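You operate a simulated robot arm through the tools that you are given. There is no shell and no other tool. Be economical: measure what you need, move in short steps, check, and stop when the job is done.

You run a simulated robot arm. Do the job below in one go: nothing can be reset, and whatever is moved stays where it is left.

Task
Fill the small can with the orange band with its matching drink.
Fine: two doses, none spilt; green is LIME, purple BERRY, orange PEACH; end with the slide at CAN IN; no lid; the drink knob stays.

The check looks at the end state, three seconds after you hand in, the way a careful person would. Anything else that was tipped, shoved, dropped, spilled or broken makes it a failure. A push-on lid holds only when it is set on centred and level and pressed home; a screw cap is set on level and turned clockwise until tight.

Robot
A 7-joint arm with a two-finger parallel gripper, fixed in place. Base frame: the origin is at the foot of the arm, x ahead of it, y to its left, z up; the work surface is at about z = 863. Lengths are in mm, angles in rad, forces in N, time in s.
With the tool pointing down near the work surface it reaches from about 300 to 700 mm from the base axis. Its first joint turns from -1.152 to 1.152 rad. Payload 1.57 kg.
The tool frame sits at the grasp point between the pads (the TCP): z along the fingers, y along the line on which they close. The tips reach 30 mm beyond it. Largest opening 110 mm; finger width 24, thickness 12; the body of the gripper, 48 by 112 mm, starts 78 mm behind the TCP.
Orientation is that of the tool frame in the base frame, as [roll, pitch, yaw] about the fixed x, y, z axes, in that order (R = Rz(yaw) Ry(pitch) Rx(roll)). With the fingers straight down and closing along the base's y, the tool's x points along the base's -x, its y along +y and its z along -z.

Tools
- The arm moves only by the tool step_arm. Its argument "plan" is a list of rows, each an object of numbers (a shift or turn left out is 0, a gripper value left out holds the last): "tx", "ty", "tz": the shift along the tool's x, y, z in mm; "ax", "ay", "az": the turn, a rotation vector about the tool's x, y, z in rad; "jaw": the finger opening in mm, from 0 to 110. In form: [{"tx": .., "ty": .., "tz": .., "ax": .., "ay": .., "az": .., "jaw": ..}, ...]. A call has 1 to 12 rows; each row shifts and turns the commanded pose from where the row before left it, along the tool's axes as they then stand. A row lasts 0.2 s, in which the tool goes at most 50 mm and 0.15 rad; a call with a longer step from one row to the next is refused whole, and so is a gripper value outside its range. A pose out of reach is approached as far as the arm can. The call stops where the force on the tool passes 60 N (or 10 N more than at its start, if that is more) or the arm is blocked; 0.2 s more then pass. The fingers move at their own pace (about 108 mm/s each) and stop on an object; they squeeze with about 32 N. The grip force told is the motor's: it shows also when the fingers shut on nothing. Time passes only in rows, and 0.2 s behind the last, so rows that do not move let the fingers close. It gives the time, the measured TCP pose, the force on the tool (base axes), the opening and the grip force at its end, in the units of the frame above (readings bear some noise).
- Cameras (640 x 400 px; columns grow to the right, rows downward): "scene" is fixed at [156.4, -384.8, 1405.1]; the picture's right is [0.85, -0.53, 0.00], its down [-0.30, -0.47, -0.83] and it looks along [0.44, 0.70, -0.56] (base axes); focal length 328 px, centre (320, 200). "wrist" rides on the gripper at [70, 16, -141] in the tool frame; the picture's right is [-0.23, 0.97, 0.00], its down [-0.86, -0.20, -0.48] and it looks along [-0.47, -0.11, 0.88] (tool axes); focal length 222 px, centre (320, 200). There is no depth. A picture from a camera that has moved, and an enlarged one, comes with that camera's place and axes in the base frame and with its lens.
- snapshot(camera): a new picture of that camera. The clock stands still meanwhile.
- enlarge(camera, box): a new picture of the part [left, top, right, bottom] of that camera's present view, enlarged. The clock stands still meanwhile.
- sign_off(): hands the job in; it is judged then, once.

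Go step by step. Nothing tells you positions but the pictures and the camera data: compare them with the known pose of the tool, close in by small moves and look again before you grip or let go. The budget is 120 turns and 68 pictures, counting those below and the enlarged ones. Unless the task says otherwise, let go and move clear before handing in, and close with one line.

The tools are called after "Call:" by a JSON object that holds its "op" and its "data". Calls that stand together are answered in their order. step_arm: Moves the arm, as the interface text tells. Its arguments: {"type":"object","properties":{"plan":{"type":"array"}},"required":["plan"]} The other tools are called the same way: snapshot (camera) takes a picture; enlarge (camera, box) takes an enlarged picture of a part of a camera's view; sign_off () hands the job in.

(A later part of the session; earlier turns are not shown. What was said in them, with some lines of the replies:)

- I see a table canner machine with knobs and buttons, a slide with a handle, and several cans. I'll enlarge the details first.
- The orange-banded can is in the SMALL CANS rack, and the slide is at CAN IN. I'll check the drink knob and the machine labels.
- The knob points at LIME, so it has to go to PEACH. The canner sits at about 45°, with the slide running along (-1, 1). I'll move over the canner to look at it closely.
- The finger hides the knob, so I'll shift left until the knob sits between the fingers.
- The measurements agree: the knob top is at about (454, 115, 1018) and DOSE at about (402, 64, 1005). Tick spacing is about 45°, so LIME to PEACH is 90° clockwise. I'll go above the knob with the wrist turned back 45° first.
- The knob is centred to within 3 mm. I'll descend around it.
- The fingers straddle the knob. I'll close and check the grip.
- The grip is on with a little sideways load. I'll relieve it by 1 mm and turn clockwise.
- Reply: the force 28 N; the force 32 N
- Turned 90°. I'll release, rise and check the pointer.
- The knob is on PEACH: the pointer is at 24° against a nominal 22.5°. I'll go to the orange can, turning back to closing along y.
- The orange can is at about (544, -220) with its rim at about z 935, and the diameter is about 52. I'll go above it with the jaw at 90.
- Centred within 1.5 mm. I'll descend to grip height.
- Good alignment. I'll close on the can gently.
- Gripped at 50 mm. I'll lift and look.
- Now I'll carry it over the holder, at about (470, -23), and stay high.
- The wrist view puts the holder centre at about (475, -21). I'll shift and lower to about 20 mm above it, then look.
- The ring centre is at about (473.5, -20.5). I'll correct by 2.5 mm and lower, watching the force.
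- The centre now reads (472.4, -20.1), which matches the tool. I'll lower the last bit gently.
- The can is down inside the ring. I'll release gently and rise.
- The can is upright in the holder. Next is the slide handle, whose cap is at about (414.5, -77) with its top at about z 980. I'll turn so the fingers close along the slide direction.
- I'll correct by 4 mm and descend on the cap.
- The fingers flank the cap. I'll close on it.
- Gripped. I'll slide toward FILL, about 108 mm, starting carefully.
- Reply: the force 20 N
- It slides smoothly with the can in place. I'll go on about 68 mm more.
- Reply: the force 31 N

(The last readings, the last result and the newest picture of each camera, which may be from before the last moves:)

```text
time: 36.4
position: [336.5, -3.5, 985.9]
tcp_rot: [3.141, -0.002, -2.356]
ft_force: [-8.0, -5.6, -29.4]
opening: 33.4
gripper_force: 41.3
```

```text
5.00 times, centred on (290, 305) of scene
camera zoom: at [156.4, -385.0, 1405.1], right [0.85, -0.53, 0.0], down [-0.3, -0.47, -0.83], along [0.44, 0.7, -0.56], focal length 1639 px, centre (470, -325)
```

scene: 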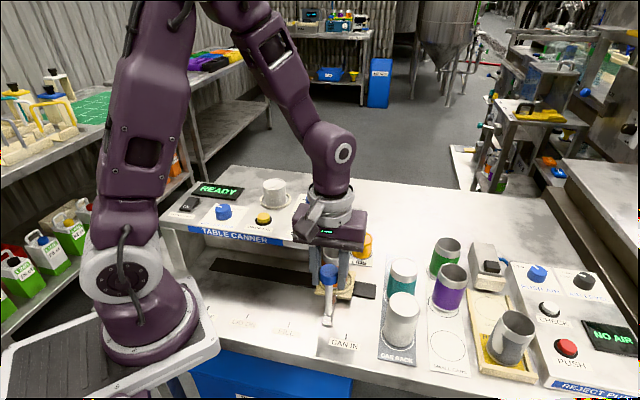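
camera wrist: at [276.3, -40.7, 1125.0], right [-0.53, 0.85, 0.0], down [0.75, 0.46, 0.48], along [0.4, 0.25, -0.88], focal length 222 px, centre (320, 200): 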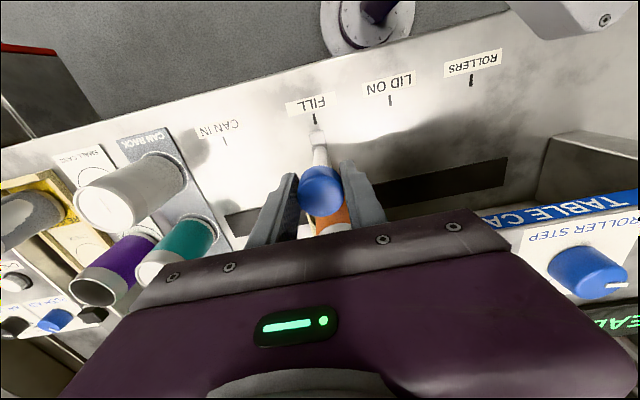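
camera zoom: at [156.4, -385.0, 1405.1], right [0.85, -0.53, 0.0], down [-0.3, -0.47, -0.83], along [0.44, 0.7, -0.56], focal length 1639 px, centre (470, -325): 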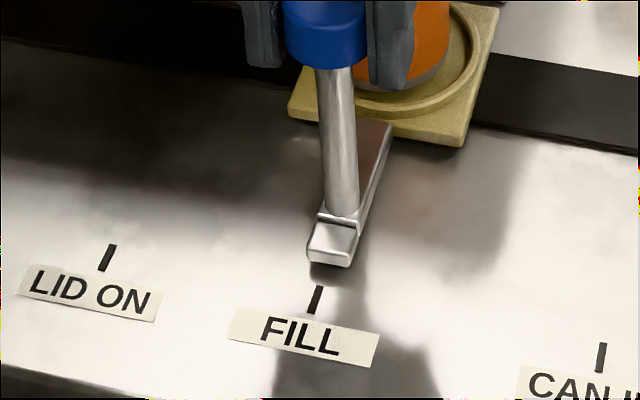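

The lever is aligned with FILL within about 1 mm. I'll release, rise and go above DOSE.

Call:
{"op": "step_arm", "data": {"plan": [{"jaw": 45}, {"jaw": 60}, {}, {"tz": -20}, {"tz": -30}, {"tz": -45}, {"tx": -30, "jaw": 0}, {"tx": -30}, {"tx": -34, "ty": 1.5}, {}]}}

Call:
{"op": "snapshot", "data": {"camera": "wrist"}}

Call:
{"op": "enlarge", "data": {"camera": "scene", "box": [180, 160, 400, 340]}}

```text
time: 38.6
position: [405.6, 64.2, 1079.4]
tcp_rot: [-3.141, 0.0, -2.355]
ft_force: [1.4, 0.6, -0.9]
opening: 0.0
gripper_force: 21.0
```

```text
19 pictures are left
camera wrist: at [344.2, 26.1, 1219.1], right [-0.53, 0.85, 0.0], down [0.75, 0.46, 0.48], along [0.41, 0.25, -0.88], focal length 222 px, centre (320, 200)
```

wrist: 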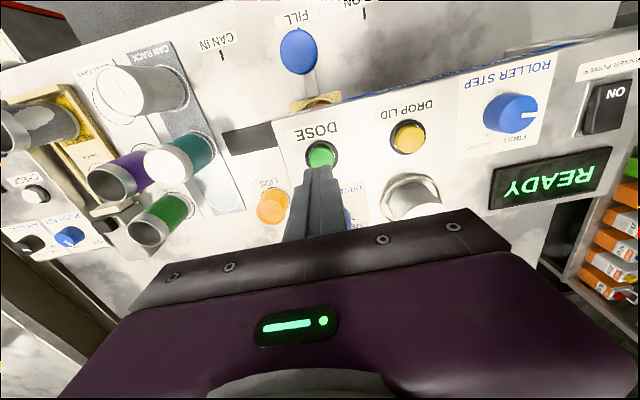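

```text
2.22 times, centred on (290, 250) of scene
camera zoom: at [156.4, -384.8, 1405.1], right [0.85, -0.53, 0.0], down [-0.3, -0.47, -0.83], along [0.44, 0.7, -0.56], focal length 728 px, centre (387, 89)
```

zoom: 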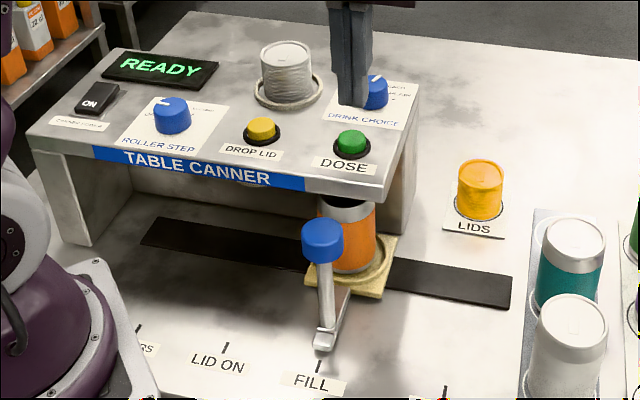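

The lever is still at FILL. The button centre is at about (402, 62), so I'll shift and descend to just above DOSE.

Call:
{"op": "step_arm", "data": {"plan": [{"tx": 3.7, "ty": 0.6, "tz": 15}, {"tz": 13}, {"tz": 10}, {}]}}

Call:
{"op": "enlarge", "data": {"camera": "scene", "box": [260, 180, 350, 250]}}

```text
time: 39.6
position: [399.2, 60.7, 1041.9]
tcp_rot: [3.141, 0.001, -2.357]
ft_force: [0.1, 0.2, 1.4]
opening: 0.0
gripper_force: 21.1
```

```text
5.71 times, centred on (305, 215) of scene
camera zoom: at [156.4, -384.8, 1405.1], right [0.85, -0.53, 0.0], down [-0.3, -0.47, -0.83], along [0.44, 0.7, -0.56], focal length 1873 px, centre (406, 114)
```

zoom: 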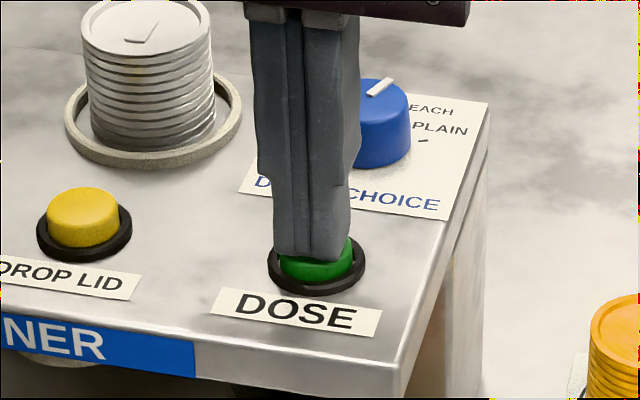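

The fingertips are right over DOSE. I'll press in small steps.

Call:
{"op": "step_arm", "data": {"plan": [{"tz": 3}, {"tz": 3}, {}]}}

```text
time: 40.4
position: [399.6, 61.4, 1037.6]
tcp_rot: [-3.14, 0.001, -2.357]
ft_force: [-4.1, 1.0, 26.5]
opening: 0.0
gripper_force: 21.1
```

Call:
{"op": "enlarge", "data": {"camera": "scene", "box": [180, 165, 360, 290]}}

```text
3.20 times, centred on (270, 228) of scene
camera zoom: at [155.9, -384.8, 1405.2], right [0.85, -0.53, 0.0], down [-0.3, -0.47, -0.83], along [0.44, 0.7, -0.55], focal length 1049 px, centre (480, 112)
```

zoom: 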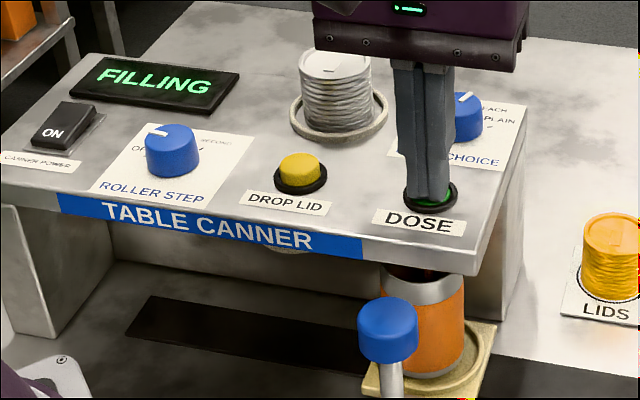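

FILLING shows: the first dose is running. I'll lift off and wait for it to finish.

Call:
{"op": "step_arm", "data": {"plan": [{"tz": -8}, {"tz": -4}, {}, {}, {}, {}, {}, {}, {}, {}, {}]}}

Call:
{"op": "enlarge", "data": {"camera": "scene", "box": [180, 165, 360, 290]}}

```text
time: 42.8
position: [400.8, 61.0, 1048.7]
tcp_rot: [3.14, -0.001, -2.357]
ft_force: [-0.1, 0.4, -0.6]
opening: 0.0
gripper_force: 21.1
```

```text
3.20 times, centred on (270, 228) of scene
camera zoom: at [156.4, -384.8, 1405.1], right [0.85, -0.53, 0.0], down [-0.3, -0.47, -0.83], along [0.44, 0.7, -0.56], focal length 1049 px, centre (480, 112)
```

zoom: 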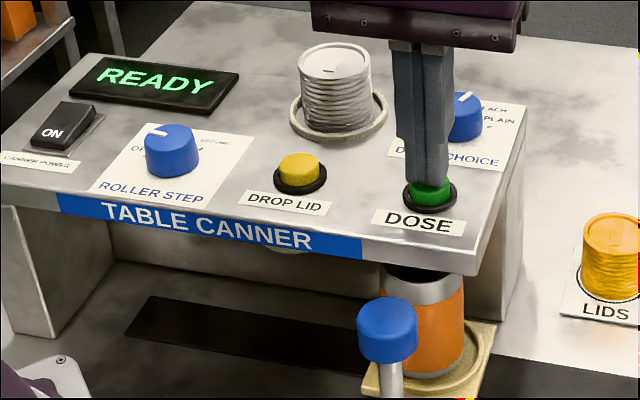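

READY again. I'll press the second dose the same way.

Call:
{"op": "step_arm", "data": {"plan": [{"tz": 6}, {"tz": 3}, {"tz": 3}, {}]}}

Call:
{"op": "enlarge", "data": {"camera": "scene", "box": [180, 165, 360, 290]}}

```text
time: 43.8
position: [400.4, 61.8, 1036.0]
tcp_rot: [-3.14, 0.003, -2.357]
ft_force: [-1.8, -9.4, 29.6]
opening: 0.0
gripper_force: 21.2
```

```text
3.20 times, centred on (270, 228) of scene
camera zoom: at [155.9, -385.1, 1405.1], right [0.85, -0.53, 0.0], down [-0.3, -0.47, -0.83], along [0.44, 0.7, -0.55], focal length 1049 px, centre (480, 112)
```

zoom: 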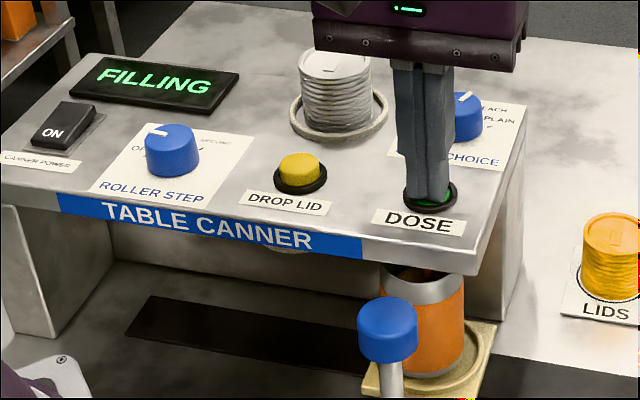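

The second dose is running. I'll lift off, wait, and then check.

Call:
{"op": "step_arm", "data": {"plan": [{"tz": -8}, {"tz": -32}, {}, {}, {}, {}, {}, {}, {}, {}, {}, {}]}}

Call:
{"op": "enlarge", "data": {"camera": "scene", "box": [180, 165, 360, 290]}}

```text
time: 46.4
position: [400.7, 61.0, 1076.1]
tcp_rot: [-3.142, -0.001, -2.356]
ft_force: [0.1, -0.4, -0.7]
opening: 0.0
gripper_force: 21.0
```

```text
3.20 times, centred on (270, 228) of scene
camera zoom: at [156.4, -384.8, 1405.1], right [0.85, -0.53, 0.0], down [-0.3, -0.47, -0.83], along [0.44, 0.7, -0.56], focal length 1049 px, centre (480, 112)
```

zoom: 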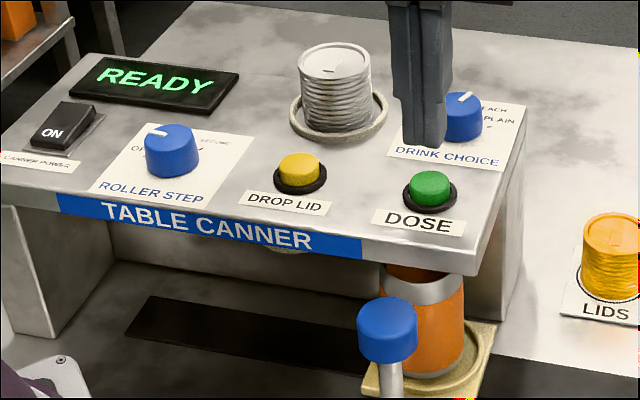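

Two doses are done. I'll go back to the handle cap at (336.5, -3.5).

Call:
{"op": "step_arm", "data": {"plan": [{"tx": 30, "jaw": 60}, {"tx": 30}, {"tx": 31}, {}, {"tz": 25}, {"tz": 25}, {"tz": 25}, {"tz": 16}, {}]}}

Call:
{"op": "enlarge", "data": {"camera": "scene", "box": [220, 200, 400, 340]}}

```text
time: 48.4
position: [337.0, -3.4, 983.8]
tcp_rot: [3.141, -0.001, -2.357]
ft_force: [0.1, -0.6, -0.3]
opening: 60.2
gripper_force: 0.1
```

```text
2.86 times, centred on (310, 270) of scene
camera zoom: at [156.4, -384.8, 1405.1], right [0.85, -0.53, 0.0], down [-0.3, -0.47, -0.83], along [0.44, 0.7, -0.56], focal length 936 px, centre (349, 0)
```

zoom: 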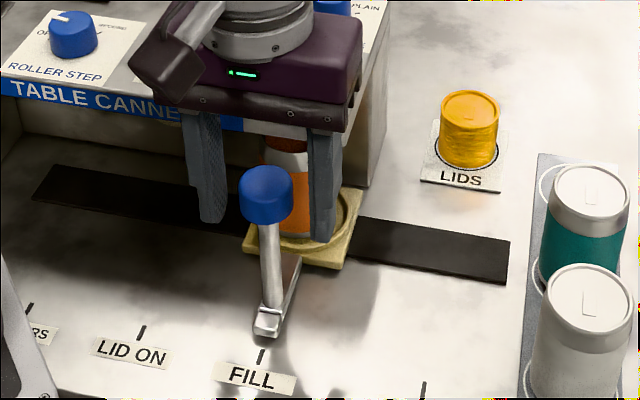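

I'll close on the cap slowly.

Call:
{"op": "step_arm", "data": {"plan": [{"jaw": 50}, {"jaw": 44}, {"jaw": 40}, {"jaw": 37}, {"jaw": 35}, {"jaw": 33}, {"jaw": 31}, {"jaw": 26}, {}]}}

Call:
{"op": "step_arm", "data": {"plan": [{"ty": -1}, {"ty": -2}, {"ty": -3}, {"ty": -4}, {"ty": -4}, {"ty": -4}, {"ty": -4}, {"ty": -4}, {"ty": -4}, {"ty": -3}, {"ty": -2}, {"ty": -1}]}}

Call:
{"op": "step_arm", "data": {"plan": [{"ty": -1}, {"ty": -2}, {"ty": -3}, {"ty": -4}, {"ty": -4}, {"ty": -4}, {"ty": -4}, {"ty": -4}, {"ty": -4}, {"ty": -3}, {"ty": -2}, {"ty": -1}]}}

```text
time: 50.4
position: [337.4, -4.5, 984.4]
tcp_rot: [3.141, 0.0, -2.355]
ft_force: [-0.2, 0.1, -0.9]
opening: 33.5
gripper_force: 41.1
```

```text
time: 53.0
position: [361.0, -29.1, 985.0]
tcp_rot: [3.14, 0.002, -2.355]
ft_force: [1.0, 1.7, -26.3]
opening: 33.5
gripper_force: 41.0
```

```text
time: 55.6
position: [387.2, -53.8, 985.5]
tcp_rot: [3.141, -0.002, -2.357]
ft_force: [0.2, 1.0, -2.5]
opening: 33.6
gripper_force: 41.6
```

The slide moves smoothly; about 36 mm remain.

Call:
{"op": "step_arm", "data": {"plan": [{"ty": -1}, {"ty": -2}, {"ty": -3}, {"ty": -4}, {"ty": -4}, {"ty": -4}, {"ty": -4}, {"ty": -4}, {"ty": -4}, {"ty": -3}, {"ty": -2}, {"ty": -1.5}]}}

Call:
{"op": "enlarge", "data": {"camera": "wrist", "box": [270, 85, 350, 145]}}

Call:
{"op": "enlarge", "data": {"camera": "scene", "box": [310, 200, 410, 360]}}

```text
time: 58.2
position: [413.0, -80.3, 984.6]
tcp_rot: [-3.141, 0.001, -2.357]
ft_force: [-4.7, -8.1, 8.4]
opening: 33.4
gripper_force: 41.1
```

```text
6.67 times, centred on (310, 115) of wrist
camera zoom: at [350.8, -116.6, 1124.3], right [-0.53, 0.85, 0.0], down [0.75, 0.46, 0.48], along [0.41, 0.25, -0.88], focal length 1481 px, centre (387, 767)
```

zoom: 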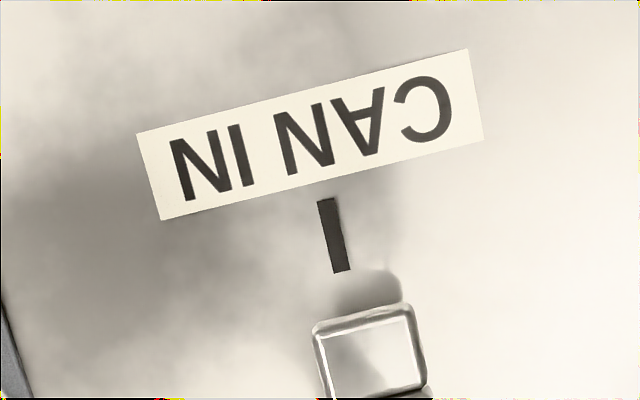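

```text
2.50 times, centred on (360, 280) of scene
camera zoom: at [156.1, -385.0, 1405.1], right [0.85, -0.53, 0.0], down [-0.3, -0.47, -0.83], along [0.44, 0.7, -0.55], focal length 820 px, centre (220, 0)
```

zoom: 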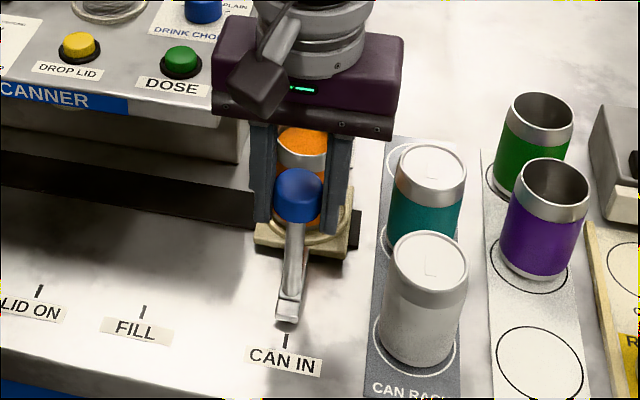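

The lever is perhaps 1.5 mm short of the CAN IN mark. I'll nudge slightly and check.

Call:
{"op": "step_arm", "data": {"plan": [{"ty": -0.8}, {"ty": -0.8}, {}]}}

Call:
{"op": "enlarge", "data": {"camera": "wrist", "box": [270, 85, 350, 145]}}

```text
time: 59.0
position: [413.6, -81.6, 984.4]
tcp_rot: [3.14, -0.002, -2.356]
ft_force: [-6.9, -7.1, -5.1]
opening: 33.7
gripper_force: 42.2
```

```text
6.67 times, centred on (310, 115) of wrist
camera zoom: at [352.0, -117.5, 1124.5], right [-0.53, 0.85, 0.0], down [0.75, 0.46, 0.48], along [0.41, 0.25, -0.88], focal length 1481 px, centre (387, 767)
```

zoom: 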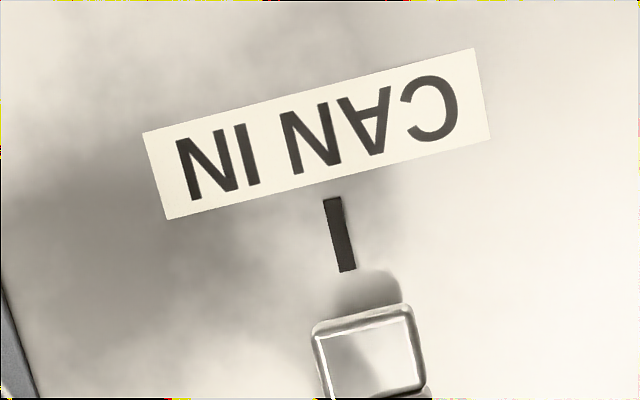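

Within about 1 mm now. I'll nudge a final 0.7 mm, release gently and rise.

Call:
{"op": "step_arm", "data": {"plan": [{"ty": -0.7}, {}, {"jaw": 36}, {"jaw": 40}, {"jaw": 46}, {"jaw": 56}, {}, {"tz": -20}, {"tz": -30}, {"tz": -40}, {"tz": -40}, {}]}}

Call:
{"op": "snapshot", "data": {"camera": "wrist"}}

Call:
{"op": "enlarge", "data": {"camera": "scene", "box": [310, 200, 410, 360]}}

```text
time: 61.6
position: [414.3, -79.4, 1113.4]
tcp_rot: [-3.141, 0.0, -2.356]
ft_force: [-0.8, -0.3, -1.0]
opening: 56.0
gripper_force: 0.1
```

```text
8 pictures are left
camera wrist: at [353.1, -116.6, 1253.7], right [-0.53, 0.85, 0.0], down [0.75, 0.46, 0.48], along [0.41, 0.25, -0.88], focal length 222 px, centre (320, 200)
```

wrist: 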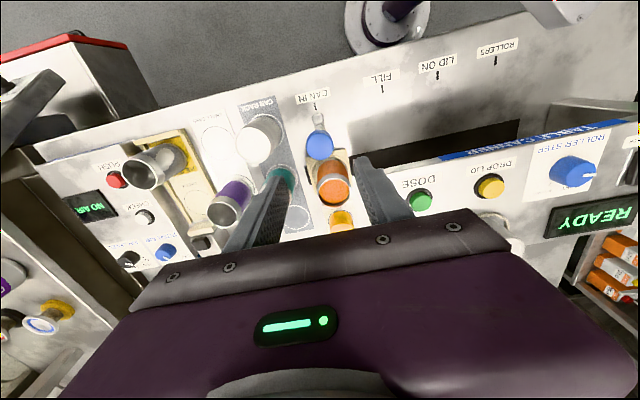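

```text
2.50 times, centred on (360, 280) of scene
camera zoom: at [156.4, -384.8, 1405.1], right [0.85, -0.53, 0.0], down [-0.3, -0.47, -0.83], along [0.44, 0.7, -0.56], focal length 820 px, centre (220, 0)
```

zoom: 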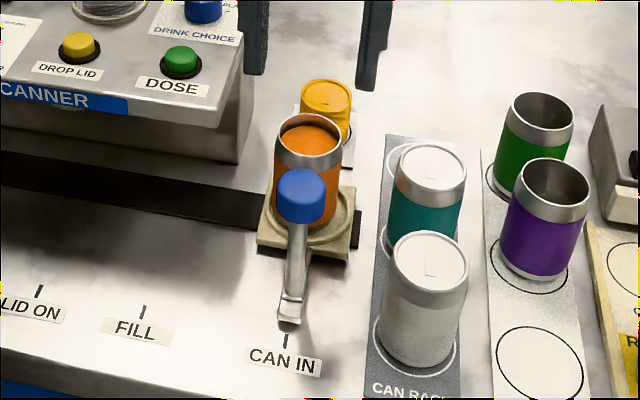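

The can is full of orange drink and the slide is at CAN IN. I'll do a last check for spills and move clear.

Call:
{"op": "step_arm", "data": {"plan": [{"tz": -30}, {"tx": 30}, {}]}}

Call:
{"op": "enlarge", "data": {"camera": "scene", "box": [280, 180, 420, 360]}}

Call:
{"op": "enlarge", "data": {"camera": "wrist", "box": [270, 70, 410, 210]}}

```text
time: 62.4
position: [392.4, -102.7, 1144.6]
tcp_rot: [3.141, 0.0, -2.357]
ft_force: [0.2, 0.0, 0.6]
opening: 56.0
gripper_force: 0.0
```

```text
2.22 times, centred on (350, 270) of scene
camera zoom: at [156.4, -384.8, 1405.1], right [0.85, -0.53, 0.0], down [-0.3, -0.47, -0.83], along [0.44, 0.7, -0.56], focal length 728 px, centre (253, 44)
```

zoom: 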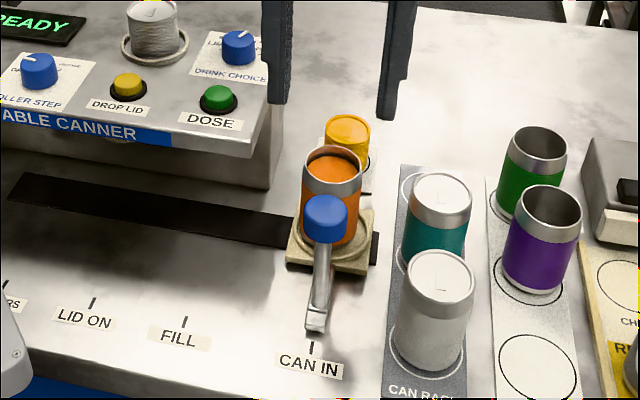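

```text
2.86 times, centred on (340, 140) of wrist
camera zoom: at [331.6, -140.3, 1284.6], right [-0.53, 0.85, 0.0], down [0.75, 0.46, 0.48], along [0.41, 0.25, -0.88], focal length 635 px, centre (263, 371)
```

zoom: 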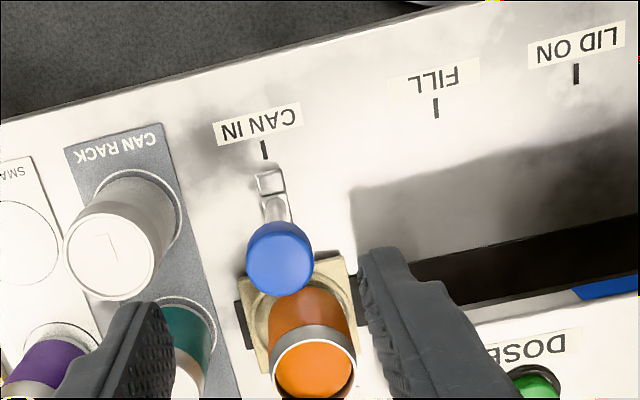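

No spill is visible, the slide is at CAN IN, the knob is still on PEACH, there is no lid, and the arm is clear. I'm handing in.

Call:
{"op": "sign_off", "data": {}}

```text
The job is handed in.
```

The small orange-banded can holds two doses of PEACH and stands without a lid in the holder. The slide is at CAN IN, and no spill shows in the last pictures. I turned the drink knob from LIME to PEACH and left it there, taking "the drink knob stays" to mean it need not be turned back.
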